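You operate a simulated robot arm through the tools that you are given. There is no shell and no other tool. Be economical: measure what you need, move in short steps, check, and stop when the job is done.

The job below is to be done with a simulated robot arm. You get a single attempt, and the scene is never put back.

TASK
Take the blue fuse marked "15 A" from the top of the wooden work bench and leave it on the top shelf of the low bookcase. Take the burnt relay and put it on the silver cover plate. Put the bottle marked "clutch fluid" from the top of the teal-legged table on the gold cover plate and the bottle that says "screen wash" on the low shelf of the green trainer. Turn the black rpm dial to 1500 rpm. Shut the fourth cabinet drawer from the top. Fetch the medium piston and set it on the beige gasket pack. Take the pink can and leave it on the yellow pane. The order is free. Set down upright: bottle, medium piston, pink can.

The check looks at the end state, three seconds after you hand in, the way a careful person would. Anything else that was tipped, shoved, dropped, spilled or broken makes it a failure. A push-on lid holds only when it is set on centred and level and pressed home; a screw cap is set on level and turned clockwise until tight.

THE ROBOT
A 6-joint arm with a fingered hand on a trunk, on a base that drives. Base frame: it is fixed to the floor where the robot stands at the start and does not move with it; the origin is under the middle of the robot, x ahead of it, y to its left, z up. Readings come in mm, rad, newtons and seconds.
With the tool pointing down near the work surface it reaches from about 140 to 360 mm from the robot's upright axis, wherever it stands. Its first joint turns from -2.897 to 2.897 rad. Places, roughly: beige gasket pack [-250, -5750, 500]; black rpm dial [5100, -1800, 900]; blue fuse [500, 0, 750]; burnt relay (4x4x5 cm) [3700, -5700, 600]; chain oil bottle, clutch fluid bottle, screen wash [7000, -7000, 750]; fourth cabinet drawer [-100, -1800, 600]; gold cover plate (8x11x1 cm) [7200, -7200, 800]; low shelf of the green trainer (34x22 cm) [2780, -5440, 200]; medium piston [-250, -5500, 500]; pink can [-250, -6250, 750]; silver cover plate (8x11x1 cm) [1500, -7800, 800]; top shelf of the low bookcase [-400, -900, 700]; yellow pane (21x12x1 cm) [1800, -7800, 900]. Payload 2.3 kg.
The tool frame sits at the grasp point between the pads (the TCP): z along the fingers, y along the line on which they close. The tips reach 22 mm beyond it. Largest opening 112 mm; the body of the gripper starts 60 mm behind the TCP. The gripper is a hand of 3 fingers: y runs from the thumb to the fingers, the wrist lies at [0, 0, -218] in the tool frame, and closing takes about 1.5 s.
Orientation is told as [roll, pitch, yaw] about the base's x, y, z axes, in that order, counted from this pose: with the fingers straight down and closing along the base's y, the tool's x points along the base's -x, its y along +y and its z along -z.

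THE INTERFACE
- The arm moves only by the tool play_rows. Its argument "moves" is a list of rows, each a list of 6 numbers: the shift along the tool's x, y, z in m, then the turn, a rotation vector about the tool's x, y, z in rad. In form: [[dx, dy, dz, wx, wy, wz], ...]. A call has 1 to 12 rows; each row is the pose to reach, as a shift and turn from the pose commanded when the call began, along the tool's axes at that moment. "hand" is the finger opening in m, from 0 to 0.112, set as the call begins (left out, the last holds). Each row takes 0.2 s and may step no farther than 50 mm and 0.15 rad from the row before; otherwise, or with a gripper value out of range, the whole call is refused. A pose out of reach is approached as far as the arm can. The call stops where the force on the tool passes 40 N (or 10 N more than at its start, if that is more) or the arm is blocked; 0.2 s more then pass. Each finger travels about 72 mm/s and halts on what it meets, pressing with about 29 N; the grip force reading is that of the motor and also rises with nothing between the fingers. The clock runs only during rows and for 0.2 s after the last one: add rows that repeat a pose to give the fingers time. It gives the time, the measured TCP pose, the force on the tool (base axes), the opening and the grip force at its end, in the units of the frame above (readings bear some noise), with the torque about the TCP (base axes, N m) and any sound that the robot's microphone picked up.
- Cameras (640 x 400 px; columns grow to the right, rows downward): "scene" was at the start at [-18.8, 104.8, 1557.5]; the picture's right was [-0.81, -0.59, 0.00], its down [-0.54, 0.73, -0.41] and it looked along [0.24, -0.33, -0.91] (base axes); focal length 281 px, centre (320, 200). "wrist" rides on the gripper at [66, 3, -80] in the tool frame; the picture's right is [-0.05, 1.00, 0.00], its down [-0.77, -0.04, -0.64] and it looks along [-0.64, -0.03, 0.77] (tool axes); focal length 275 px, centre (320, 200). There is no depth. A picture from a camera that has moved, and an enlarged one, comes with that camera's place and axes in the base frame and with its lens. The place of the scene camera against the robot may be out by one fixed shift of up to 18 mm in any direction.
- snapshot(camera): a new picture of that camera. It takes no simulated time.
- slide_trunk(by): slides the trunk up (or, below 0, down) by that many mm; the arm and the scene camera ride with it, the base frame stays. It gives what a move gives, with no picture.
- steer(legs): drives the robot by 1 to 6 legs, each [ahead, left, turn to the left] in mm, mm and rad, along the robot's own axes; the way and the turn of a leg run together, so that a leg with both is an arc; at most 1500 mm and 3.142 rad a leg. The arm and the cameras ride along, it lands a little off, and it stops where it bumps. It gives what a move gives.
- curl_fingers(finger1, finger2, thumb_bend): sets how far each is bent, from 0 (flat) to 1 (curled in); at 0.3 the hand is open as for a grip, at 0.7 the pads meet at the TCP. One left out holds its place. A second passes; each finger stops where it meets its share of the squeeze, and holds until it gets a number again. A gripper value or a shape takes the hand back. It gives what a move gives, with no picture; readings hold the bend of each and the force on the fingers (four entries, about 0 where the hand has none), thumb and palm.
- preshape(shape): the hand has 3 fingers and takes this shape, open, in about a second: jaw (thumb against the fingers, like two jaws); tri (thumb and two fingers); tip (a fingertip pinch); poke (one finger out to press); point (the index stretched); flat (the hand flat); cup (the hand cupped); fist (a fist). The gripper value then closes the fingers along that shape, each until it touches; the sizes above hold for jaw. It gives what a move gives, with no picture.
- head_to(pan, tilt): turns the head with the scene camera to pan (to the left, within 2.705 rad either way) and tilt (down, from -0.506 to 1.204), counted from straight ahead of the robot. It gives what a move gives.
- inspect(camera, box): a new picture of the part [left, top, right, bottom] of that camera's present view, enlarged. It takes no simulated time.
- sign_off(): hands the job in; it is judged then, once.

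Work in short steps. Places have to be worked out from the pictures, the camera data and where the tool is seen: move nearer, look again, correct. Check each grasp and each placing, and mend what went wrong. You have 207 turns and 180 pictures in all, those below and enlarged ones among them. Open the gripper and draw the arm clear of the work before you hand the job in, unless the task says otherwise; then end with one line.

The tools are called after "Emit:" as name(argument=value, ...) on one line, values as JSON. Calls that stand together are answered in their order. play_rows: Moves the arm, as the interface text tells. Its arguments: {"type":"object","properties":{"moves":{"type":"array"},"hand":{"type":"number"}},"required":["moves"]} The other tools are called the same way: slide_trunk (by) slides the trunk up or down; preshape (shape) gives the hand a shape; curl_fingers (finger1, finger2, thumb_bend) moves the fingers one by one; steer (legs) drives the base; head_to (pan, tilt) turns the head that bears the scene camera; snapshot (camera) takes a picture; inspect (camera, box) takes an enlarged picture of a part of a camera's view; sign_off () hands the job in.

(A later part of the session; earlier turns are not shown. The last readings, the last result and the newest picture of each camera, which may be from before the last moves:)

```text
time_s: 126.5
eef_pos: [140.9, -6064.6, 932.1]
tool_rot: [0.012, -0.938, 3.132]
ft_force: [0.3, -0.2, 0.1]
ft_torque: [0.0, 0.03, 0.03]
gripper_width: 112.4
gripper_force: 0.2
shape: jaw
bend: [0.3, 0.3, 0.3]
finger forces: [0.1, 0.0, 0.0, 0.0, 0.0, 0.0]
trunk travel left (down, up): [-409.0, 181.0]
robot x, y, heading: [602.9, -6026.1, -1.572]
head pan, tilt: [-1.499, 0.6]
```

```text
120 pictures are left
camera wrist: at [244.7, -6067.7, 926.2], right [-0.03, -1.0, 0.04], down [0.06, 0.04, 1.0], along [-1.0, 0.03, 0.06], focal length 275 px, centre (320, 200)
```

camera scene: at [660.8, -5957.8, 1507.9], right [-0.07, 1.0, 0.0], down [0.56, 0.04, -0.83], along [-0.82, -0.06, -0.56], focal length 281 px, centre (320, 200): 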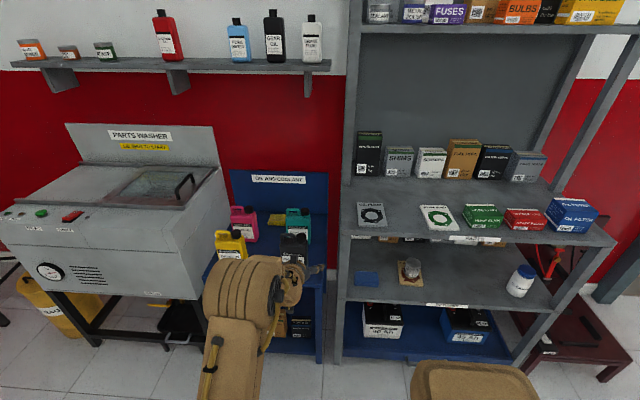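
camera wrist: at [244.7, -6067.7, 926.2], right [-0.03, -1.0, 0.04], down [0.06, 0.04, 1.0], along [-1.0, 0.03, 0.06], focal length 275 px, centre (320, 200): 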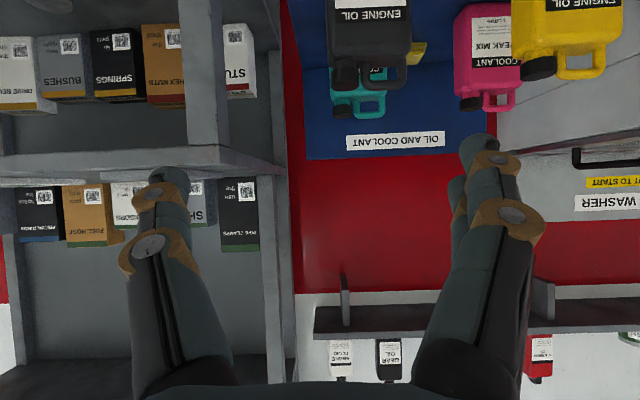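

Pink is in the back row behind the yellow can, at the table's far side. I enlarge to measure it.

Emit:
inspect(camera="scene", box=[190, 190, 340, 280])

Emit:
inspect(camera="wrist", box=[310, 0, 630, 200])

```text
4.27 times, centred on (265, 235) of scene
camera zoom: at [660.8, -5957.8, 1507.9], right [-0.07, 1.0, 0.0], down [0.56, 0.04, -0.83], along [-0.82, -0.06, -0.56], focal length 1201 px, centre (555, 51)
```

zoom: 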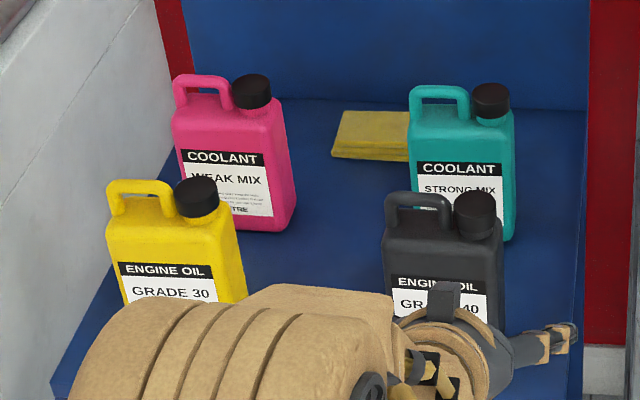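

```text
2.00 times, centred on (470, 100) of wrist
camera zoom: at [244.7, -6067.7, 926.2], right [-0.03, -1.0, 0.04], down [0.06, 0.04, 1.0], along [-1.0, 0.03, 0.06], focal length 551 px, centre (20, 400)
```

zoom: 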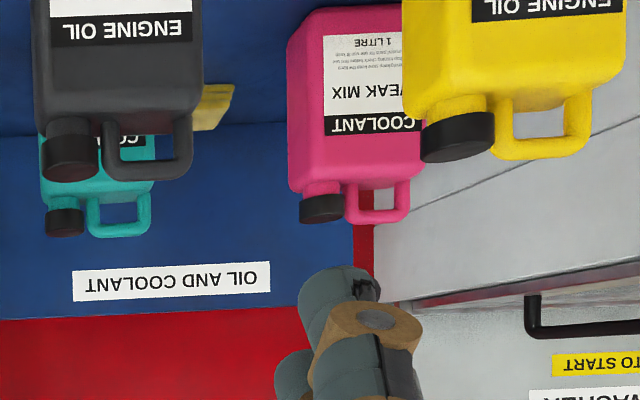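

Measured: pink cap at about (-305,-6345,791), body centre y≈-6373, base ≈585, ~100 mm wide in y but only ~66 mm deep in x; yellow stands 180 mm in front. A top-down grip closing along x would be best, so I test here in free space how far the arm reaches with the tool vertical.

Emit:
play_rows(moves=[[0, 0, 0, 0, 0.15, 0], [0, 0, 0, 0, 0.3, 0], [0, 0, 0, 0, 0.45, 0], [0, 0, 0, 0, 0.6, 0], [0, 0, 0, 0, 0.75, 0], [0, 0, 0, 0, 0.9, 0], [0, 0, 0, 0, 0.939, 0], [0, 0, 0, 0, 0.939, 0]])

Emit:
head_to(pan=-1.2, tilt=0.9)

Emit:
snapshot(camera="scene")

```text
time_s: 128.3
eef_pos: [167.7, -6072.0, 927.1]
tool_rot: [0.01, -0.001, 3.141]
ft_force: [-0.4, -0.5, 0.4]
ft_torque: [-0.01, 0.03, -0.02]
gripper_width: 112.0
gripper_force: 0.0
shape: jaw
bend: [0.3, 0.3, 0.3]
finger forces: [0.0, 0.1, 0.0, 0.0, 0.1, 0.1]
out of reach, approached as far as the arm can: row 2, 6, 7, 8
trunk travel left (down, up): [-409.0, 181.0]
robot x, y, heading: [603.2, -6023.2, -1.569]
head pan, tilt: [-1.499, 0.6]
```

```text
time_s: 129.1
eef_pos: [167.7, -6071.1, 928.7]
tool_rot: [0.009, -0.004, 3.14]
ft_force: [0.3, -0.8, 0.5]
ft_torque: [-0.01, 0.0, 0.03]
gripper_width: 112.0
gripper_force: 0.0
shape: jaw
bend: [0.3, 0.3, 0.3]
finger forces: [0.1, 0.1, 0.0, 0.0, 0.0, 0.0]
trunk travel left (down, up): [-409.0, 181.0]
robot x, y, heading: [605.3, -6025.4, -1.577]
head pan, tilt: [-1.201, 0.901]
```

```text
117 pictures are left
camera scene: at [678.5, -5978.7, 1483.2], right [-0.36, 0.93, 0.0], down [0.73, 0.28, -0.62], along [-0.58, -0.22, -0.78], focal length 281 px, centre (320, 200)
```

scene: 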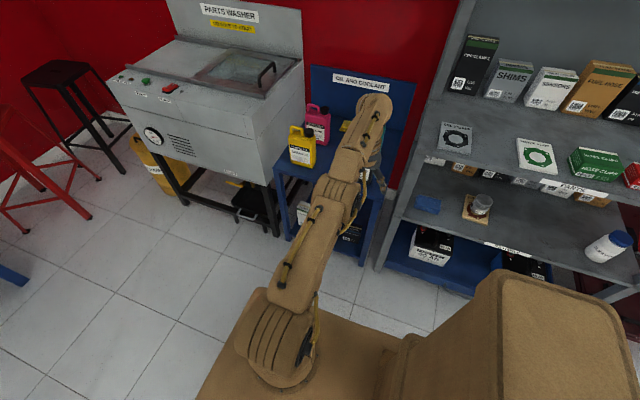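

Tool-down reach here is ~440 mm with the arm stretched upward; lower relative to the shoulder it should reach farther. I test: trunk up 150, then TCP down 200 and outward.

Emit:
slide_trunk(by=150)

Emit:
play_rows(moves=[[0, 0, 0.05, 0, 0, 0], [0, 0, 0.1, 0, 0, 0], [0, 0, 0.15, 0, 0, 0], [-0.03, 0, 0.18, 0, 0, 0], [-0.06, 0, 0.2, 0, 0, 0], [-0.09, 0, 0.2, 0, 0, 0], [-0.12, 0, 0.2, 0, 0, 0], [-0.12, 0, 0.2, 0, 0, 0]])

```text
time_s: 130.9
eef_pos: [168.8, -6070.5, 1078.1]
tool_rot: [0.008, -0.003, 3.142]
ft_force: [0.3, 0.0, 0.4]
ft_torque: [-0.01, 0.06, 0.01]
gripper_width: 112.1
gripper_force: 0.2
shape: jaw
bend: [0.3, 0.3, 0.3]
finger forces: [0.0, 0.0, 0.1, 0.1, 0.1, 0.0]
trunk travel left (down, up): [-559.0, 31.0]
robot x, y, heading: [604.3, -6023.0, -1.572]
head pan, tilt: [-1.201, 0.901]
```

```text
time_s: 132.7
eef_pos: [164.0, -6076.9, 913.5]
tool_rot: [0.01, -0.003, 3.141]
ft_force: [-0.4, 0.2, -0.6]
ft_torque: [-0.01, 0.02, 0.01]
gripper_width: 112.2
gripper_force: 0.1
shape: jaw
bend: [0.3, 0.3, 0.3]
finger forces: [0.0, 0.1, 0.1, 0.0, 0.0, 0.0]
out of reach, approached as far as the arm can: row 1, 2, 4, 5, 6, 7, 8
trunk travel left (down, up): [-559.0, 31.0]
robot x, y, heading: [604.6, -6027.3, -1.572]
head pan, tilt: [-1.201, 0.901]
```

Max tool-down reach is ~440 mm from the arm's axis, which sits ~90 mm ahead of the base centre, so facing the table head-on is best. First I retract, then swing the arm to the front, with the closing axis turned so it will lie along x once I face the table.

Emit:
play_rows(moves=[[0.04, 0, -0.03, 0, 0, 0], [0.08, 0, -0.06, 0, 0, 0], [0.11, 0, -0.1, 0, 0, 0]])

Emit:
play_rows(moves=[[0.0034, 0.047, 0, 0, 0, -0.1428], [0.0134, 0.093, 0, 0, 0, -0.2856], [0.0298, 0.1371, 0, 0, 0, -0.4284], [0.0524, 0.1784, 0, 0, 0, -0.5712], [0.0806, 0.2161, 0, 0, 0, -0.714], [0.1139, 0.2494, 0, 0, 0, -0.8568], [0.1516, 0.2776, 0, 0, 0, -0.9996], [0.1929, 0.3002, 0, 0, 0, -1.1424], [0.237, 0.3166, 0, 0, 0, -1.2852], [0.283, 0.3266, 0, 0, 0, -1.428], [0.33, 0.33, 0, 0, 0, -1.5708]])

Emit:
play_rows(moves=[[0, 0, 0, 0, 0, -0.1428], [0, 0, 0, 0, 0, -0.2856], [0, 0, 0, 0, 0, -0.4284], [0, 0, 0, 0, 0, -0.5712], [0, 0, 0, 0, 0, -0.714], [0, 0, 0, 0, 0, -0.8568], [0, 0, 0, 0, 0, -0.9996], [0, 0, 0, 0, 0, -1.1424], [0, 0, 0, 0, 0, -1.2852], [0, 0, 0, 0, 0, -1.428], [0, 0, 0, 0, 0, -1.5708]])

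```text
time_s: 133.5
eef_pos: [274.9, -6075.0, 1012.0]
tool_rot: [0.01, -0.006, 3.14]
ft_force: [0.6, 0.2, 0.5]
ft_torque: [-0.01, 0.01, 0.02]
gripper_width: 111.7
gripper_force: 0.0
shape: jaw
bend: [0.3, 0.3, 0.3]
finger forces: [0.0, 0.1, 0.0, 0.1, 0.0, 0.0]
trunk travel left (down, up): [-559.0, 31.0]
robot x, y, heading: [604.2, -6025.0, -1.569]
head pan, tilt: [-1.201, 0.901]
```

```text
time_s: 135.9
eef_pos: [604.2, -6405.0, 1013.0]
tool_rot: [-0.004, -0.008, -1.57]
ft_force: [-0.2, 0.1, 0.4]
ft_torque: [0.03, 0.01, 0.02]
gripper_width: 111.8
gripper_force: 0.0
shape: jaw
bend: [0.3, 0.3, 0.3]
finger forces: [0.0, 0.0, 0.0, 0.0, 0.0, 0.0]
trunk travel left (down, up): [-559.0, 31.0]
robot x, y, heading: [601.2, -6020.5, -1.568]
head pan, tilt: [-1.201, 0.901]
```

```text
time_s: 138.3
eef_pos: [644.5, -6375.7, 988.4]
tool_rot: [-0.031, 0.043, -0.017]
ft_force: [0.1, -0.3, -0.3]
ft_torque: [0.03, -0.01, 0.0]
gripper_width: 112.1
gripper_force: 0.1
shape: jaw
bend: [0.3, 0.3, 0.3]
finger forces: [0.0, 0.0, 0.1, 0.1, 0.0, 0.0]
out of reach, approached as far as the arm can: row 9, 10, 11
trunk travel left (down, up): [-559.0, 31.0]
robot x, y, heading: [605.1, -6028.5, -1.573]
head pan, tilt: [-1.201, 0.901]
```

The wrist turn is near its limit but usable. Now I turn to face the table, line up with the can and approach partway.

Emit:
steer(legs=[[0, 0, -1.571], [0, 345, 0], [240, 0, 0]])

Emit:
head_to(pan=0, tilt=0.9)

Emit:
snapshot(camera="scene")

Emit:
snapshot(camera="wrist")

```text
time_s: 145.7
eef_pos: [14.2, -6416.4, 988.7]
tool_rot: [-0.032, 0.044, -1.582]
ft_force: [-0.7, 0.2, -1.0]
ft_torque: [0.0, -0.03, -0.03]
gripper_width: 111.9
gripper_force: 0.0
shape: jaw
bend: [0.3, 0.3, 0.3]
finger forces: [0.1, 0.0, 0.1, 0.1, 0.0, 0.1]
trunk travel left (down, up): [-559.0, 31.0]
robot x, y, heading: [367.1, -6372.4, -3.133]
head pan, tilt: [-1.201, 0.901]
```

```text
time_s: 147.1
eef_pos: [15.9, -6416.2, 989.5]
tool_rot: [-0.031, 0.044, -1.58]
ft_force: [-0.6, -0.8, -0.4]
ft_torque: [-0.01, -0.01, 0.0]
gripper_width: 112.0
gripper_force: 0.0
shape: jaw
bend: [0.3, 0.3, 0.3]
finger forces: [0.0, 0.0, 0.0, 0.0, 0.0, 0.1]
trunk travel left (down, up): [-559.0, 31.0]
robot x, y, heading: [367.6, -6374.6, -3.137]
head pan, tilt: [0.0, 0.901]
```

```text
116 pictures are left
camera scene: at [357.7, -6499.4, 1633.1], right [-0.01, 1.0, 0.0], down [0.78, 0.01, -0.62], along [-0.62, -0.01, -0.78], focal length 281 px, centre (320, 200)
```

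scene: 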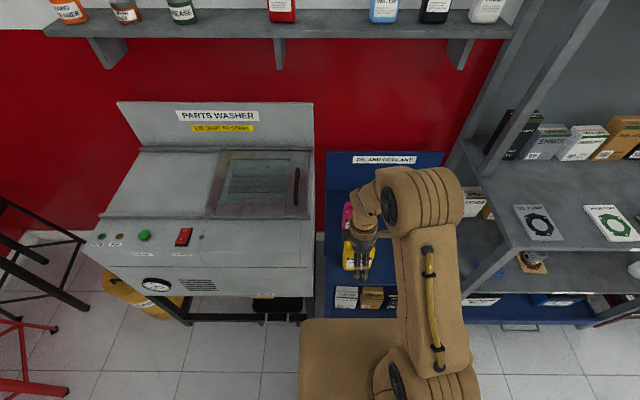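

```text
115 pictures are left
camera wrist: at [21.4, -6352.5, 1071.1], right [1.0, -0.06, -0.03], down [-0.02, -0.8, 0.6], along [-0.06, -0.6, -0.8], focal length 275 px, centre (320, 200)
```

wrist: 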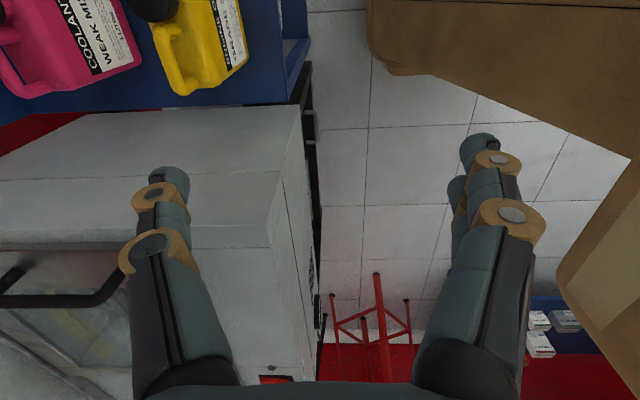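

I approach 100 mm more, then look steeply down to judge the base-to-table gap, and use the wrist view to refine the pink can.

Emit:
steer(legs=[[100, 0, 0]])

Emit:
head_to(pan=0, tilt=1.2)

Emit:
snapshot(camera="scene")

Emit:
snapshot(camera="wrist")

```text
time_s: 148.3
eef_pos: [-86.6, -6415.9, 989.0]
tool_rot: [-0.032, 0.043, -1.584]
ft_force: [-0.8, -0.7, 0.5]
ft_torque: [0.01, -0.04, -0.01]
gripper_width: 112.1
gripper_force: 0.1
shape: jaw
bend: [0.3, 0.3, 0.3]
finger forces: [0.0, 0.0, 0.0, 0.0, 0.0, 0.0]
trunk travel left (down, up): [-559.0, 31.0]
robot x, y, heading: [266.2, -6372.0, -3.133]
head pan, tilt: [0.0, 0.901]
```

```text
time_s: 149.1
eef_pos: [-85.8, -6416.6, 988.2]
tool_rot: [-0.031, 0.045, -1.584]
ft_force: [-0.7, -1.1, -0.1]
ft_torque: [0.01, 0.02, 0.02]
gripper_width: 112.1
gripper_force: 0.0
shape: jaw
bend: [0.3, 0.3, 0.3]
finger forces: [0.1, 0.0, 0.0, 0.0, 0.0, 0.0]
trunk travel left (down, up): [-559.0, 31.0]
robot x, y, heading: [265.5, -6371.7, -3.135]
head pan, tilt: [0.0, 1.201]
```

```text
114 pictures are left
camera scene: at [276.4, -6500.2, 1613.3], right [-0.01, 1.0, 0.0], down [0.93, 0.01, -0.36], along [-0.36, 0.0, -0.93], focal length 281 px, centre (320, 200)
```

scene: 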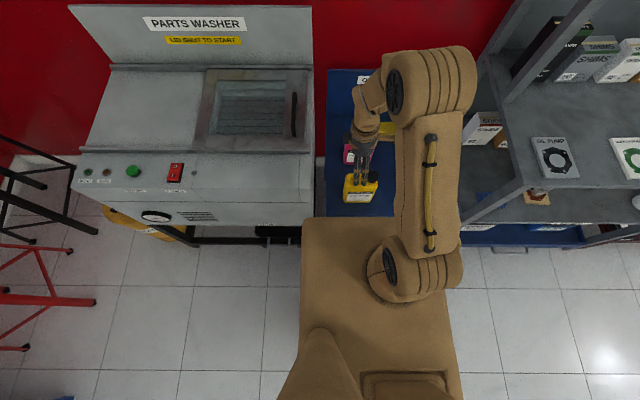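

```text
113 pictures are left
camera wrist: at [-79.4, -6353.2, 1071.2], right [1.0, -0.06, -0.03], down [-0.02, -0.8, 0.6], along [-0.06, -0.6, -0.8], focal length 275 px, centre (320, 200)
```

wrist: 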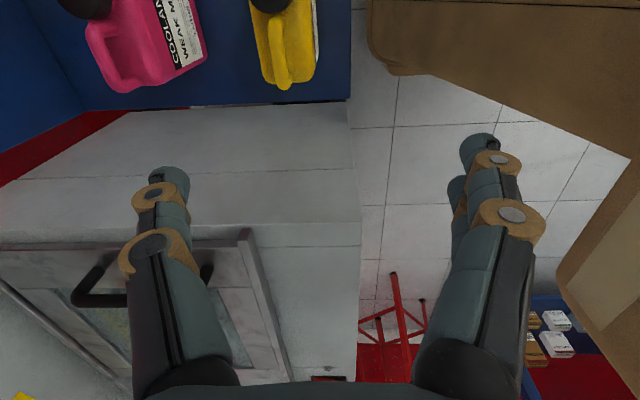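

Triangulated: pink's front face x≈-265, body y≈-6414…-6320, centre about (-300,-6367); table edge x≈-53 and my base front ≈-9. I creep 28 mm ahead and extend the hand high over the can.

Emit:
steer(legs=[[28, 0, 0]])

Emit:
play_rows(moves=[[0.015, -0.04, 0, 0, 0, 0], [0.03, -0.08, 0, 0, 0, 0], [0.04, -0.115, 0, 0, 0, 0], [0.049, -0.15, 0, 0, 0, 0], [0.049, -0.184, 0, 0, 0, 0], [0.049, -0.184, 0, 0, 0, 0]])

Emit:
snapshot(camera="wrist")

Emit:
snapshot(camera="scene")

```text
time_s: 149.9
eef_pos: [-115.7, -6415.5, 988.2]
tool_rot: [-0.032, 0.045, -1.582]
ft_force: [0.1, 0.5, -0.1]
ft_torque: [-0.01, -0.03, 0.01]
gripper_width: 111.7
gripper_force: 0.0
shape: jaw
bend: [0.3, 0.3, 0.3]
finger forces: [0.1, 0.0, 0.1, 0.0, 0.0, 0.0]
trunk travel left (down, up): [-559.0, 31.0]
robot x, y, heading: [239.8, -6371.1, -3.136]
head pan, tilt: [0.0, 1.201]
```

```text
time_s: 151.3
eef_pos: [-206.9, -6422.5, 959.1]
tool_rot: [-0.076, 0.088, -1.617]
ft_force: [0.2, -0.1, 0.1]
ft_torque: [0.0, -0.04, 0.01]
gripper_width: 112.3
gripper_force: 0.0
shape: jaw
bend: [0.3, 0.3, 0.3]
finger forces: [0.0, 0.1, 0.0, 0.0, 0.1, 0.1]
out of reach, approached as far as the arm can: row 1, 2, 3, 4, 5, 6
trunk travel left (down, up): [-559.0, 31.0]
robot x, y, heading: [236.4, -6369.9, -3.132]
head pan, tilt: [0.0, 1.201]
```

```text
112 pictures are left
camera wrist: at [-193.1, -6363.1, 1043.6], right [0.99, -0.08, -0.08], down [-0.02, -0.82, 0.57], along [-0.11, -0.56, -0.82], focal length 275 px, centre (320, 200)
```

wrist: 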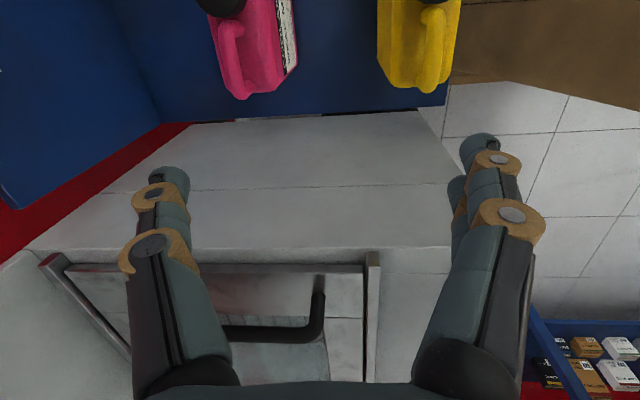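

```text
111 pictures are left
camera scene: at [248.0, -6500.3, 1613.3], right [-0.01, 1.0, 0.0], down [0.93, 0.01, -0.36], along [-0.36, 0.0, -0.93], focal length 281 px, centre (320, 200)
```

scene: 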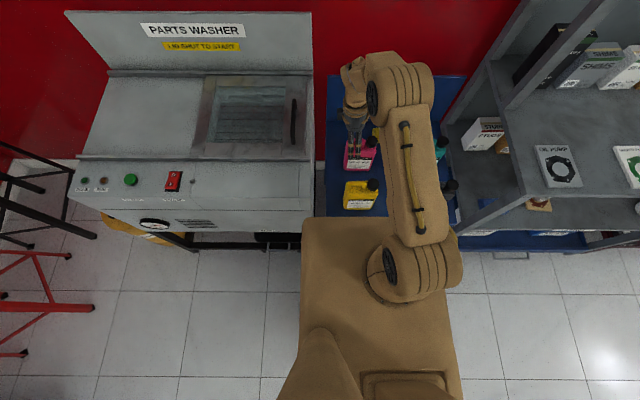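

The wrist joint limits this yaw. I retract and rotate the hand the other way (camera on the washer side, which has room).

Emit:
play_rows(moves=[[0, 0.01, -0.005, 0, 0, 0.14], [0, 0.02, -0.01, 0, 0, 0.28], [0, 0.03, -0.015, 0, 0, 0.42], [0, 0.04, -0.02, 0, 0, 0.56], [0, 0.05, -0.025, 0, 0, 0.7], [0, 0.06, -0.03, 0, 0, 0.84], [0, 0.07, -0.03, 0, 0, 0.98], [0, 0.08, -0.03, 0, 0, 1.12], [0, 0.09, -0.03, 0, 0, 1.26], [0, 0.09, -0.03, 0, 0, 1.4], [0, 0.09, -0.03, 0, 0, 1.54]])

Emit:
play_rows(moves=[[0, 0, 0, 0, 0, 0.14], [0, 0, 0, 0, 0, 0.28], [0, 0, 0, 0, 0, 0.42], [0, 0, 0, 0, 0, 0.56], [0, 0, 0, 0, 0, 0.7], [0, 0, 0, 0, 0, 0.84], [0, 0, 0, 0, 0, 0.98], [0, 0, 0, 0, 0, 1.12], [0, 0, 0, 0, 0, 1.26], [0, 0, 0, 0, 0, 1.4], [0, 0, 0, 0, 0, 1.54]])

```text
time_s: 153.7
eef_pos: [-114.2, -6425.5, 982.2]
tool_rot: [-0.089, -0.075, 3.132]
ft_force: [0.1, 0.5, -0.1]
ft_torque: [0.0, 0.02, 0.0]
gripper_width: 112.1
gripper_force: 0.0
shape: jaw
bend: [0.3, 0.3, 0.3]
finger forces: [0.0, 0.0, 0.0, 0.0, 0.0, 0.0]
trunk travel left (down, up): [-559.0, 31.0]
robot x, y, heading: [237.1, -6369.4, -3.127]
head pan, tilt: [0.0, 1.201]
```

```text
time_s: 156.1
eef_pos: [-115.8, -6426.0, 981.6]
tool_rot: [0.072, -0.092, 1.585]
ft_force: [-0.3, -0.1, -0.7]
ft_torque: [0.02, 0.01, 0.0]
gripper_width: 111.9
gripper_force: 0.1
shape: jaw
bend: [0.3, 0.3, 0.3]
finger forces: [0.0, 0.0, 0.0, 0.0, 0.0, 0.0]
trunk travel left (down, up): [-559.0, 31.0]
robot x, y, heading: [240.1, -6370.2, -3.134]
head pan, tilt: [0.0, 1.201]
```

That yaw is reachable. Now I level the sideways tilt and extend toward (-300,-6367).

Emit:
play_rows(moves=[[-0.015, 0.04, 0, 0, 0.045, 0], [-0.03, 0.08, 0, 0, 0.091, 0], [-0.045, 0.115, 0, 0, 0.091, 0], [-0.059, 0.15, 0, 0, 0.091, 0], [-0.059, 0.184, 0, 0, 0.091, 0], [-0.059, 0.184, 0, 0, 0.091, 0]])

Emit:
snapshot(camera="wrist")

Emit:
snapshot(camera="scene")

```text
time_s: 157.5
eef_pos: [-282.6, -6370.6, 999.7]
tool_rot: [0.071, -0.003, 1.596]
ft_force: [0.0, -0.7, 0.4]
ft_torque: [-0.01, 0.02, -0.01]
gripper_width: 112.2
gripper_force: 0.0
shape: jaw
bend: [0.3, 0.3, 0.3]
finger forces: [0.1, 0.0, 0.0, 0.1, 0.0, 0.0]
out of reach, approached as far as the arm can: row 5, 6
trunk travel left (down, up): [-559.0, 31.0]
robot x, y, heading: [237.1, -6376.5, -3.133]
head pan, tilt: [0.0, 1.201]
```

```text
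110 pictures are left
camera wrist: at [-277.7, -6436.7, 1079.4], right [-1.0, 0.02, 0.07], down [0.06, 0.77, 0.63], along [-0.04, 0.64, -0.77], focal length 275 px, centre (320, 200)
```

wrist: 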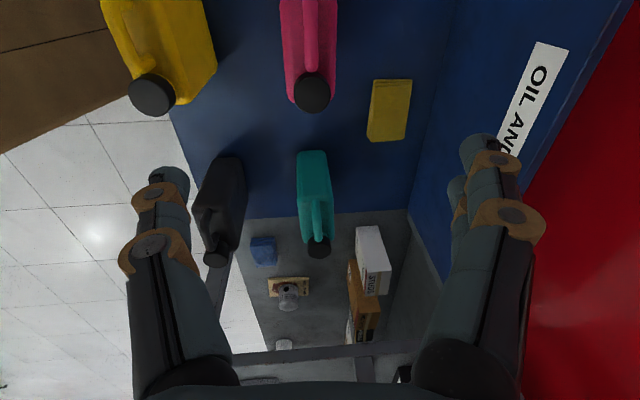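

```text
109 pictures are left
camera scene: at [247.9, -6500.2, 1613.3], right [-0.01, 1.0, 0.0], down [0.93, 0.01, -0.36], along [-0.36, 0.0, -0.93], focal length 281 px, centre (320, 200)
```

scene: 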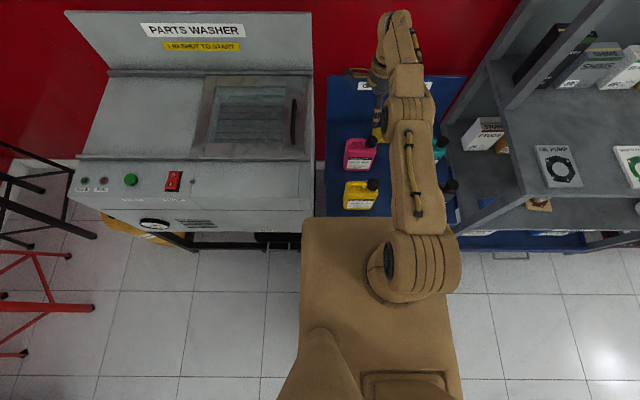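

The arm now reaches: pink's cap is at (-289,-6343) and my TCP at (-283,-6371). I nudge 6 mm ahead, lower 200 mm with the trunk and look again.

Emit:
steer(legs=[[6, 0, 0]])

Emit:
slide_trunk(by=-200)

Emit:
snapshot(camera="wrist")

```text
time_s: 158.2
eef_pos: [-289.0, -6371.2, 999.3]
tool_rot: [0.074, -0.002, 1.595]
ft_force: [-0.5, -0.7, -0.1]
ft_torque: [0.0, -0.01, -0.02]
gripper_width: 111.8
gripper_force: 0.1
shape: jaw
bend: [0.3, 0.3, 0.3]
finger forces: [0.0, 0.0, 0.1, 0.1, 0.0, 0.1]
trunk travel left (down, up): [-559.0, 31.0]
robot x, y, heading: [229.6, -6371.4, -3.133]
head pan, tilt: [0.0, 1.201]
```

```text
time_s: 160.4
eef_pos: [-288.7, -6371.2, 799.6]
tool_rot: [0.071, -0.003, 1.593]
ft_force: [0.1, 0.4, -0.1]
ft_torque: [0.01, 0.03, 0.03]
gripper_width: 112.1
gripper_force: 0.1
shape: jaw
bend: [0.3, 0.3, 0.3]
finger forces: [0.0, 0.0, 0.1, 0.1, 0.0, 0.0]
trunk travel left (down, up): [-359.0, 231.0]
robot x, y, heading: [230.8, -6373.4, -3.132]
head pan, tilt: [0.0, 1.201]
```

```text
108 pictures are left
camera wrist: at [-284.0, -6436.9, 879.8], right [-1.0, 0.02, 0.07], down [0.06, 0.77, 0.63], along [-0.04, 0.64, -0.77], focal length 275 px, centre (320, 200)
```

wrist: 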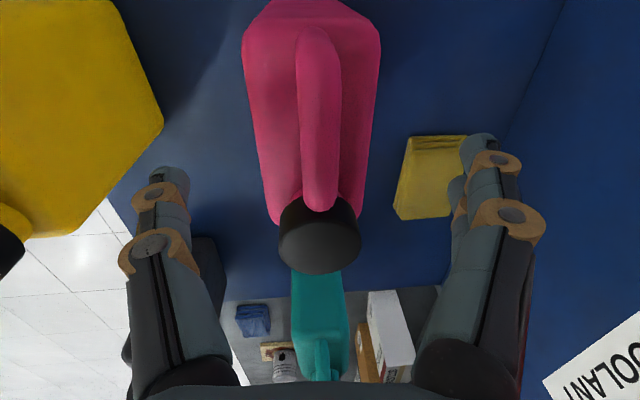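

The can sits centred between the fingers. I lower 50 mm more, then a guarded final 10 mm so the palm stays just above the cap.

Emit:
slide_trunk(by=-50)

Emit:
play_rows(moves=[[0, 0, 0.003, 0, 0, 0], [0, 0, 0.006, 0, 0, 0], [0, 0, 0.009, 0, 0, 0]])

Emit:
snapshot(camera="wrist")

```text
time_s: 161.3
eef_pos: [-289.1, -6371.5, 749.8]
tool_rot: [0.074, -0.001, 1.593]
ft_force: [-0.5, 0.7, 0.8]
ft_torque: [0.02, 0.02, 0.03]
gripper_width: 111.9
gripper_force: 0.0
shape: jaw
bend: [0.3, 0.3, 0.3]
finger forces: [0.0, 0.1, 0.0, 0.0, 0.0, 0.0]
trunk travel left (down, up): [-309.0, 281.0]
robot x, y, heading: [228.3, -6369.9, -3.132]
head pan, tilt: [0.0, 1.201]
```

```text
time_s: 162.1
eef_pos: [-290.7, -6371.7, 741.0]
tool_rot: [0.074, -0.003, 1.591]
ft_force: [-0.7, 0.0, 0.5]
ft_torque: [0.02, 0.0, 0.05]
gripper_width: 112.1
gripper_force: 0.1
shape: jaw
bend: [0.3, 0.3, 0.3]
finger forces: [0.0, 0.0, 0.1, 0.1, 0.0, 0.0]
trunk travel left (down, up): [-309.0, 281.0]
robot x, y, heading: [233.9, -6370.1, -3.128]
head pan, tilt: [0.0, 1.201]
```

```text
107 pictures are left
camera wrist: at [-284.6, -6436.8, 820.9], right [-1.0, 0.02, 0.07], down [0.06, 0.77, 0.63], along [-0.04, 0.64, -0.77], focal length 275 px, centre (320, 200)
```

wrist: 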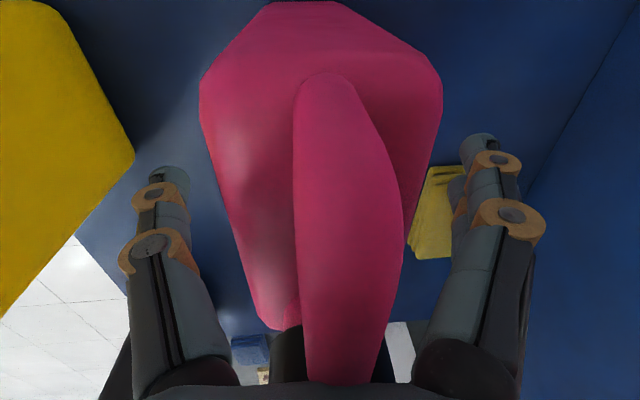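

Clearance remains under the palm. I go 5 mm lower, then close.

Emit:
play_rows(moves=[[0, 0, 0.003, 0, 0, 0], [0, 0, 0.006, 0, 0, 0]])

Emit:
play_rows(moves=[[0, 0, 0, 0, 0, 0], [0, 0, 0, 0, 0, 0], [0, 0, 0, 0, 0, 0], [0, 0, 0, 0, 0, 0], [0, 0, 0, 0, 0, 0], [0, 0, 0, 0, 0, 0]], hand=0.04)

Emit:
snapshot(camera="wrist")

```text
time_s: 162.7
eef_pos: [-287.8, -6371.0, 737.2]
tool_rot: [0.079, -0.002, 1.592]
ft_force: [-2.2, 0.3, 19.2]
ft_torque: [-0.13, -0.19, 0.0]
gripper_width: 111.8
gripper_force: 0.1
shape: jaw
bend: [0.3, 0.3, 0.3]
finger forces: [0.0, 0.1, 0.0, 0.0, 0.1, 17.2]
trunk travel left (down, up): [-309.0, 281.0]
robot x, y, heading: [234.9, -6370.0, -3.134]
head pan, tilt: [0.0, 1.201]
```

```text
time_s: 164.1
eef_pos: [-287.0, -6371.5, 735.3]
tool_rot: [0.077, -0.002, 1.593]
ft_force: [-5.3, 0.5, 28.2]
ft_torque: [-0.18, -0.35, -0.07]
gripper_width: 49.7
gripper_force: 29.5
shape: jaw
bend: [0.73, 0.73, 0.7]
finger forces: [13.7, 13.7, 0.0, 0.0, 26.3, 23.5]
trunk travel left (down, up): [-309.0, 281.0]
robot x, y, heading: [233.8, -6373.3, -3.134]
head pan, tilt: [0.0, 1.201]
```

```text
106 pictures are left
camera wrist: at [-282.8, -6436.8, 816.4], right [-1.0, 0.02, 0.08], down [0.07, 0.77, 0.63], along [-0.04, 0.64, -0.77], focal length 275 px, centre (320, 200)
```

wrist: 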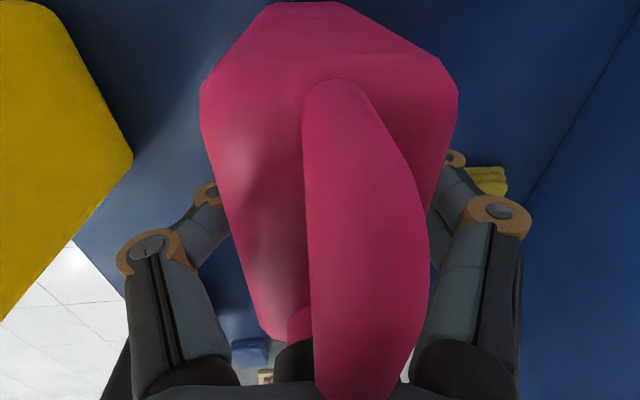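

Gripped on all fingers with the palm resting on the cap. I lift 120 mm with the trunk and check that it hangs straight.

Emit:
slide_trunk(by=30)

Emit:
snapshot(camera="wrist")

Emit:
slide_trunk(by=230)

Emit:
snapshot(camera="scene")

```text
time_s: 164.9
eef_pos: [-289.6, -6370.9, 762.4]
tool_rot: [0.069, 0.0, 1.595]
ft_force: [-0.5, 0.4, -10.9]
ft_torque: [0.05, 0.02, 0.02]
gripper_width: 49.3
gripper_force: 28.9
shape: jaw
bend: [0.73, 0.73, 0.7]
finger forces: [13.9, 13.8, 0.0, 0.0, 26.8, 7.3]
trunk travel left (down, up): [-339.0, 251.0]
robot x, y, heading: [230.9, -6370.8, -3.136]
head pan, tilt: [0.0, 1.201]
```

```text
105 pictures are left
camera wrist: at [-285.5, -6436.8, 843.1], right [-1.0, 0.02, 0.07], down [0.06, 0.77, 0.63], along [-0.04, 0.64, -0.77], focal length 275 px, centre (320, 200)
```

wrist: 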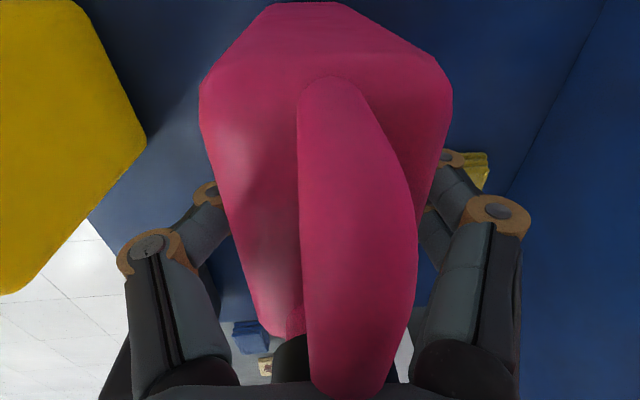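

```text
time_s: 167.3
eef_pos: [-290.4, -6371.8, 994.1]
tool_rot: [0.073, -0.001, 1.595]
ft_force: [0.5, -0.3, -11.7]
ft_torque: [0.01, -0.04, -0.02]
gripper_width: 49.3
gripper_force: 28.3
shape: jaw
bend: [0.73, 0.73, 0.7]
finger forces: [13.9, 13.8, 0.0, 0.1, 26.8, 7.1]
trunk travel left (down, up): [-569.0, 21.0]
robot x, y, heading: [230.9, -6366.5, -3.128]
head pan, tilt: [0.0, 1.201]
```

```text
104 pictures are left
camera scene: at [239.6, -6500.5, 1623.2], right [-0.01, 1.0, 0.0], down [0.93, 0.01, -0.36], along [-0.36, 0.0, -0.93], focal length 281 px, centre (320, 200)
```

scene: 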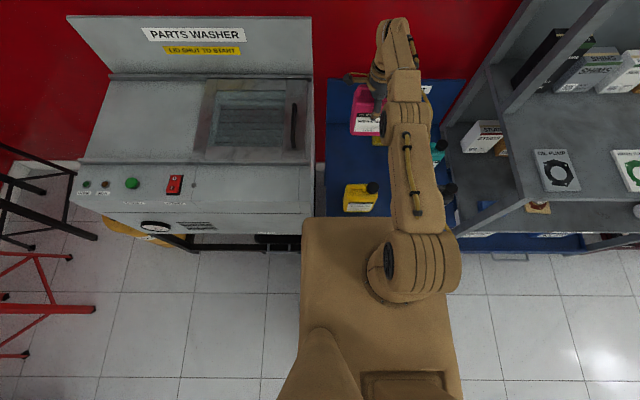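

The can hangs straight (≈1.2 kg). I back off, turn to face south, and move over toward the pane's bench to look.

Emit:
steer(legs=[[-600, 0, 0], [0, 0, 1.565], [0, 850, 0]])

Emit:
head_to(pan=0, tilt=0.4)

Emit:
snapshot(camera="scene")

```text
time_s: 178.6
eef_pos: [1685.5, -6881.5, 993.5]
tool_rot: [0.072, -0.002, -3.115]
ft_force: [0.9, -0.4, -11.5]
ft_torque: [0.0, 0.03, 0.0]
gripper_width: 49.0
gripper_force: 29.3
shape: jaw
bend: [0.73, 0.73, 0.7]
finger forces: [13.4, 13.3, 0.1, 0.0, 25.7, 5.9]
trunk travel left (down, up): [-569.0, 21.0]
robot x, y, heading: [1686.7, -6359.7, -1.559]
head pan, tilt: [0.0, 1.201]
```

```text
time_s: 179.7
eef_pos: [1685.9, -6880.6, 993.4]
tool_rot: [0.072, -0.001, -3.115]
ft_force: [0.5, -1.5, -10.7]
ft_torque: [0.03, 0.01, 0.0]
gripper_width: 48.8
gripper_force: 29.1
shape: jaw
bend: [0.73, 0.73, 0.7]
finger forces: [13.8, 13.6, 0.0, 0.0, 26.1, 5.8]
trunk travel left (down, up): [-569.0, 21.0]
robot x, y, heading: [1683.3, -6359.2, -1.558]
head pan, tilt: [0.0, 0.4]
```

```text
103 pictures are left
camera scene: at [1832.7, -6380.3, 1685.9], right [-1.0, -0.01, 0.0], down [0.0, 0.39, -0.92], along [0.01, -0.92, -0.39], focal length 281 px, centre (320, 200)
```

scene: 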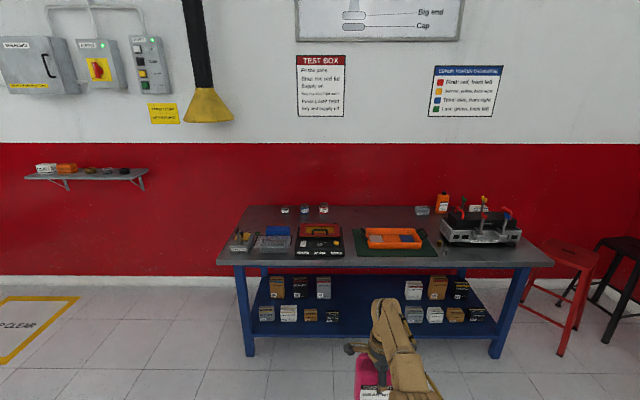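

A blue bench with a test box and trays stands at the south wall. I enlarge it to find the yellow pane and silver plate.

Emit:
inspect(camera="scene", box=[215, 185, 375, 285])

Emit:
inspect(camera="scene", box=[345, 180, 545, 290])

```text
4.00 times, centred on (295, 235) of scene
camera zoom: at [1832.7, -6380.3, 1685.9], right [-1.0, -0.01, 0.0], down [0.0, 0.39, -0.92], along [0.01, -0.92, -0.39], focal length 1126 px, centre (420, 60)
```

zoom: 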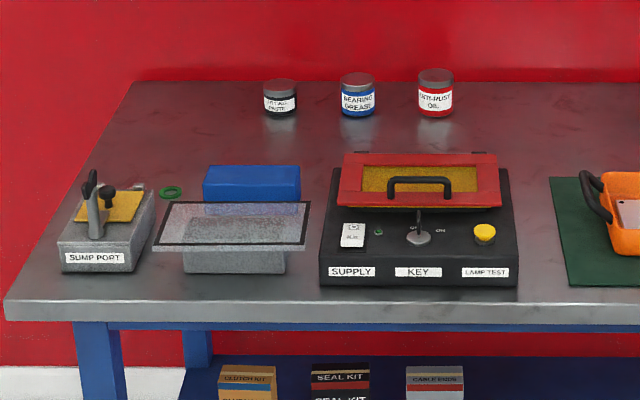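

```text
3.20 times, centred on (445, 235) of scene
camera zoom: at [1832.7, -6380.3, 1685.9], right [-1.0, -0.01, 0.0], down [0.0, 0.39, -0.92], along [0.01, -0.92, -0.39], focal length 900 px, centre (-80, 88)
```

zoom: 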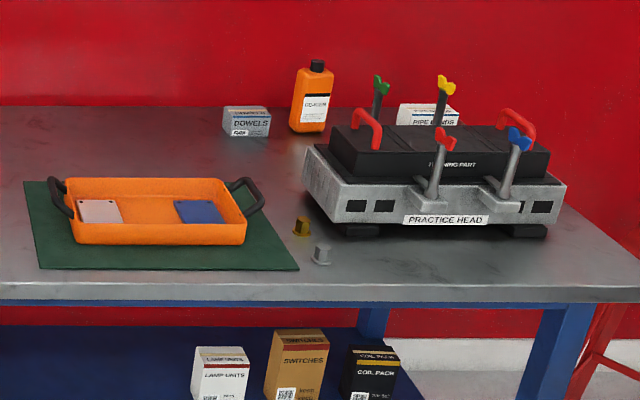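

The "yellow pane" looks like the red-framed amber lid lying on the test box near (1849,-7794,900); the silver plate may be in the orange tray. I raise the can clear, line up in x and approach partway for a closer look.

Emit:
play_rows(moves=[[0, -0.03, -0.03, 0, 0, 0], [0, -0.06, -0.06, 0, 0, 0], [0, -0.08, -0.09, 0, 0, 0], [0, -0.08, -0.11, 0, 0, 0]])

Emit:
slide_trunk(by=20)

Emit:
steer(legs=[[0, 155, -0.012], [700, 0, 0]])

Emit:
head_to(pan=0, tilt=0.8)

Emit:
snapshot(camera="scene")

Emit:
snapshot(camera="wrist")

```text
time_s: 180.7
eef_pos: [1683.5, -6792.6, 1095.6]
tool_rot: [0.072, -0.004, -3.116]
ft_force: [0.1, 1.2, -10.1]
ft_torque: [0.0, 0.06, -0.01]
gripper_width: 48.3
gripper_force: 28.8
shape: jaw
bend: [0.72, 0.73, 0.7]
finger forces: [14.4, 14.4, 0.0, 0.0, 26.9, 3.2]
trunk travel left (down, up): [-569.0, 21.0]
robot x, y, heading: [1685.4, -6358.9, -1.557]
head pan, tilt: [0.0, 0.4]
```

```text
time_s: 181.4
eef_pos: [1683.8, -6793.2, 1115.7]
tool_rot: [0.073, -0.002, -3.115]
ft_force: [0.0, -0.3, -11.0]
ft_torque: [0.01, 0.03, 0.04]
gripper_width: 48.6
gripper_force: 29.3
shape: jaw
bend: [0.73, 0.73, 0.7]
finger forces: [14.4, 14.4, 0.1, 0.0, 26.8, 3.3]
trunk travel left (down, up): [-589.0, 1.0]
robot x, y, heading: [1684.7, -6355.9, -1.56]
head pan, tilt: [0.0, 0.4]
```

```text
time_s: 186.2
eef_pos: [1832.2, -7483.2, 1117.5]
tool_rot: [0.072, -0.002, -3.13]
ft_force: [-0.8, -0.1, -10.5]
ft_torque: [-0.02, 0.01, 0.02]
gripper_width: 48.2
gripper_force: 29.3
shape: jaw
bend: [0.73, 0.73, 0.7]
finger forces: [14.4, 14.5, 0.0, 0.0, 27.0, 3.1]
trunk travel left (down, up): [-589.0, 1.0]
robot x, y, heading: [1839.9, -7048.6, -1.572]
head pan, tilt: [0.0, 0.4]
```

```text
time_s: 187.1
eef_pos: [1830.7, -7483.0, 1116.8]
tool_rot: [0.07, -0.002, -3.13]
ft_force: [0.2, 0.2, -10.3]
ft_torque: [-0.02, 0.04, -0.03]
gripper_width: 48.4
gripper_force: 29.0
shape: jaw
bend: [0.73, 0.73, 0.7]
finger forces: [14.4, 14.3, 0.1, 0.0, 27.0, 3.0]
trunk travel left (down, up): [-589.0, 1.0]
robot x, y, heading: [1842.0, -7047.1, -1.573]
head pan, tilt: [0.0, 0.799]
```

```text
100 pictures are left
camera scene: at [1986.2, -7059.2, 1671.0], right [-1.0, 0.0, 0.0], down [0.0, 0.72, -0.7], along [0.0, -0.7, -0.72], focal length 281 px, centre (320, 200)
```

scene: 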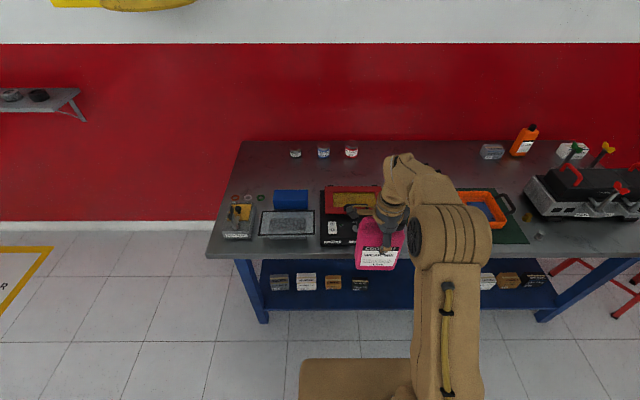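

```text
99 pictures are left
camera wrist: at [1898.1, -7478.5, 1196.8], right [-0.04, -1.0, 0.07], down [-0.77, 0.07, 0.63], along [-0.64, -0.03, -0.77], focal length 275 px, centre (320, 200)
```

wrist: 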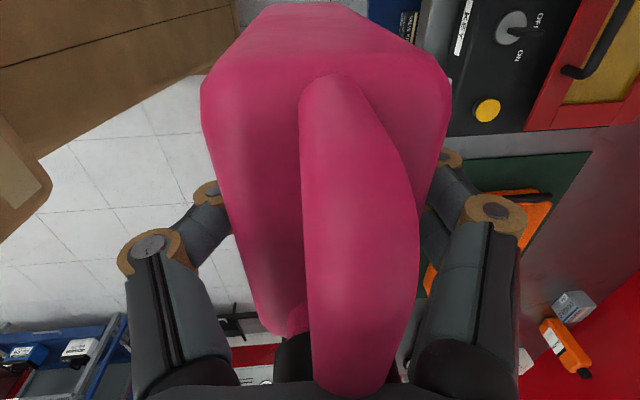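

I enlarge the pane and the clear frame next to it.

Emit:
inspect(camera="scene", box=[225, 175, 385, 275])

Emit:
inspect(camera="wrist", box=[430, 0, 640, 140])

```text
4.00 times, centred on (305, 225) of scene
camera zoom: at [1986.2, -7059.2, 1671.0], right [-1.0, 0.0, 0.0], down [0.0, 0.72, -0.7], along [0.0, -0.7, -0.72], focal length 1126 px, centre (380, 100)
```

zoom: 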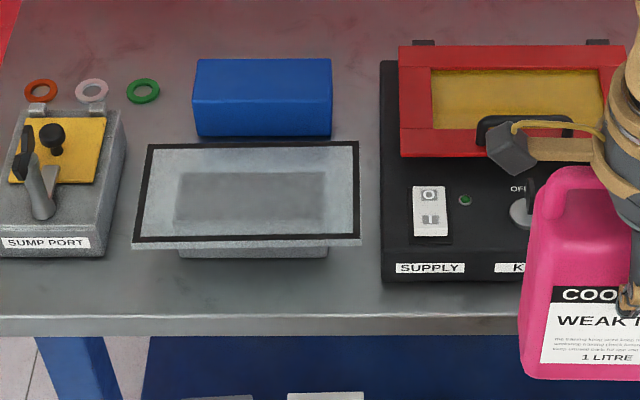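

```text
2.86 times, centred on (535, 70) of wrist
camera zoom: at [1898.1, -7478.5, 1196.8], right [-0.04, -1.0, 0.07], down [-0.77, 0.07, 0.63], along [-0.64, -0.03, -0.77], focal length 786 px, centre (-294, 571)
```

zoom: 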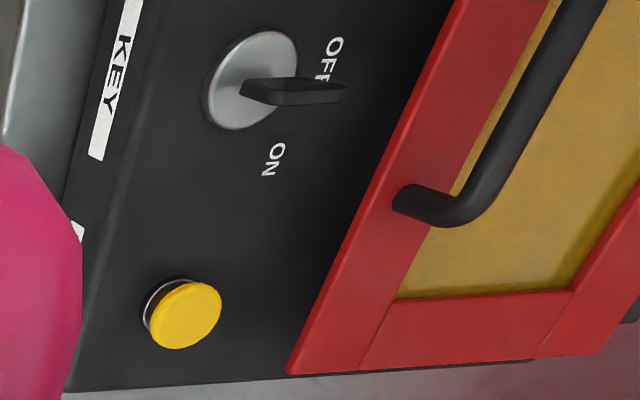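

From the wrist view the pane's front-right corner is about (1726,-7762), z≈882, so its centre is near (1831,-7822), with a handle on the front rail (x≈1795–1865). The can must go just behind the handle: target TCP (1831,-7828). I drive 250 ahead and re-check.

Emit:
steer(legs=[[250, 0, 0]])

Emit:
snapshot(camera="wrist")

Emit:
head_to(pan=0, tilt=1.1)

Emit:
snapshot(camera="scene")

```text
time_s: 188.9
eef_pos: [1830.8, -7732.5, 1116.2]
tool_rot: [0.071, -0.002, -3.13]
ft_force: [0.1, -1.0, -11.1]
ft_torque: [-0.01, 0.08, 0.01]
gripper_width: 48.7
gripper_force: 29.3
shape: jaw
bend: [0.73, 0.73, 0.7]
finger forces: [14.4, 14.4, 0.0, 0.0, 26.9, 3.0]
trunk travel left (down, up): [-589.0, 1.0]
robot x, y, heading: [1844.3, -7302.8, -1.572]
head pan, tilt: [0.0, 0.799]
```

```text
96 pictures are left
camera wrist: at [1897.2, -7729.6, 1196.7], right [-0.03, -1.0, 0.07], down [-0.77, 0.07, 0.63], along [-0.64, -0.03, -0.77], focal length 275 px, centre (320, 200)
```

wrist: 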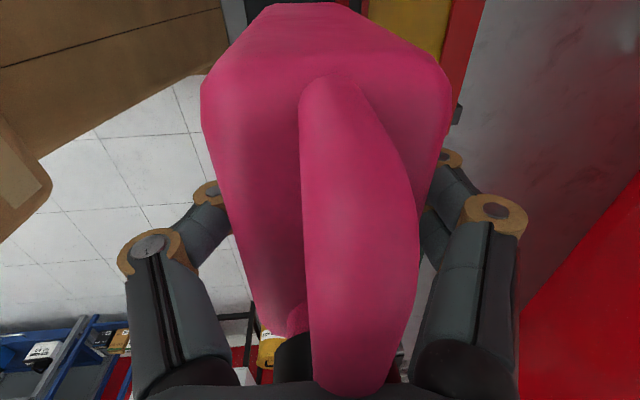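

```text
time_s: 189.7
eef_pos: [1829.5, -7734.2, 1117.7]
tool_rot: [0.07, 0.001, -3.128]
ft_force: [-0.4, -0.4, -10.6]
ft_torque: [0.0, 0.01, 0.02]
gripper_width: 48.6
gripper_force: 29.4
shape: jaw
bend: [0.73, 0.73, 0.7]
finger forces: [14.3, 14.3, 0.0, 0.1, 27.0, 2.9]
trunk travel left (down, up): [-589.0, 1.0]
robot x, y, heading: [1839.6, -7300.0, -1.574]
head pan, tilt: [0.0, 1.1]
```

```text
95 pictures are left
camera scene: at [1985.3, -7292.3, 1649.3], right [-1.0, 0.0, 0.0], down [0.0, 0.89, -0.45], along [0.0, -0.45, -0.89], focal length 281 px, centre (320, 200)
```

scene: 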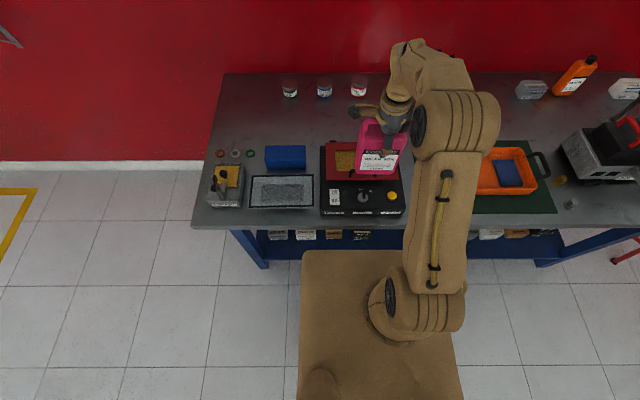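

Both cameras agree on a frame about x 1726–1966, y -7907…-7757, so its centre is ≈(1846,-7832). I raise the arm and lower the trunk equally (so the deck clears the bench rim), creep ahead, then extend over the pane.

Emit:
play_rows(moves=[[0, 0, -0.03, 0, 0, 0], [0.008, 0.02, -0.05, 0, 0, 0], [0.016, 0.04, -0.05, 0, 0, 0]])

Emit:
slide_trunk(by=-60)

Emit:
steer(legs=[[22, 0, 0]])

Emit:
play_rows(moves=[[0, 0.025, 0, 0, 0, 0], [0, 0.046, 0, 0, 0, 0], [0, 0.046, 0, 0, 0, 0]])

Emit:
snapshot(camera="wrist")

Emit:
inspect(camera="scene", box=[310, 90, 450, 230])

```text
time_s: 190.5
eef_pos: [1847.6, -7769.8, 1169.1]
tool_rot: [0.07, -0.002, -3.131]
ft_force: [0.2, 0.3, -10.5]
ft_torque: [0.0, 0.03, -0.02]
gripper_width: 48.7
gripper_force: 29.5
shape: jaw
bend: [0.73, 0.73, 0.7]
finger forces: [14.1, 14.3, 0.1, 0.1, 26.8, 2.6]
trunk travel left (down, up): [-589.0, 1.0]
robot x, y, heading: [1833.8, -7303.1, -1.575]
head pan, tilt: [0.0, 1.1]
```

```text
time_s: 191.5
eef_pos: [1848.4, -7769.6, 1109.2]
tool_rot: [0.071, -0.002, -3.13]
ft_force: [-0.8, 0.3, -11.1]
ft_torque: [0.02, 0.02, 0.02]
gripper_width: 48.5
gripper_force: 29.4
shape: jaw
bend: [0.73, 0.73, 0.7]
finger forces: [14.2, 14.2, 0.0, 0.0, 26.9, 2.7]
trunk travel left (down, up): [-529.0, 61.0]
robot x, y, heading: [1837.5, -7299.4, -1.577]
head pan, tilt: [0.0, 1.1]
```

```text
time_s: 192.3
eef_pos: [1847.4, -7791.5, 1109.3]
tool_rot: [0.071, -0.001, -3.13]
ft_force: [0.7, 0.4, -10.2]
ft_torque: [0.01, 0.01, 0.02]
gripper_width: 47.8
gripper_force: 28.8
shape: jaw
bend: [0.73, 0.73, 0.7]
finger forces: [14.2, 14.3, 0.0, 0.0, 26.8, 2.7]
trunk travel left (down, up): [-529.0, 61.0]
robot x, y, heading: [1838.6, -7318.3, -1.573]
head pan, tilt: [0.0, 1.1]
```

```text
time_s: 193.1
eef_pos: [1857.4, -7816.0, 1105.3]
tool_rot: [0.069, -0.002, -3.131]
ft_force: [-0.7, 0.2, -9.8]
ft_torque: [0.01, 0.0, -0.01]
gripper_width: 48.7
gripper_force: 29.6
shape: jaw
bend: [0.73, 0.73, 0.7]
finger forces: [13.9, 14.1, 0.0, 0.0, 26.5, 2.5]
out of reach, approached as far as the arm can: row 2, 3
trunk travel left (down, up): [-529.0, 61.0]
robot x, y, heading: [1841.2, -7321.1, -1.572]
head pan, tilt: [0.0, 1.1]
```

```text
94 pictures are left
camera wrist: at [1923.1, -7812.6, 1185.6], right [-0.03, -1.0, 0.07], down [-0.77, 0.07, 0.63], along [-0.64, -0.03, -0.77], focal length 275 px, centre (320, 200)
```

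wrist: 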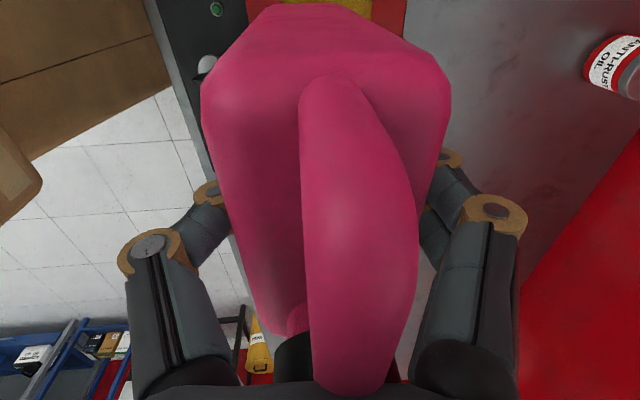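

```text
2.86 times, centred on (380, 160) of scene
camera zoom: at [1985.0, -7315.1, 1589.2], right [-1.0, 0.0, 0.0], down [0.0, 0.89, -0.45], along [0.0, -0.45, -0.89], focal length 804 px, centre (149, 314)
```

zoom: 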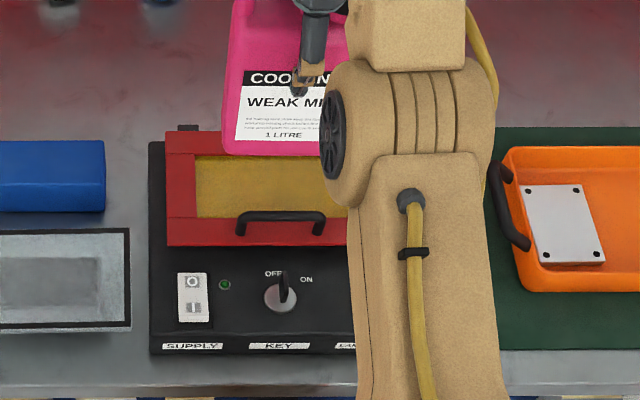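

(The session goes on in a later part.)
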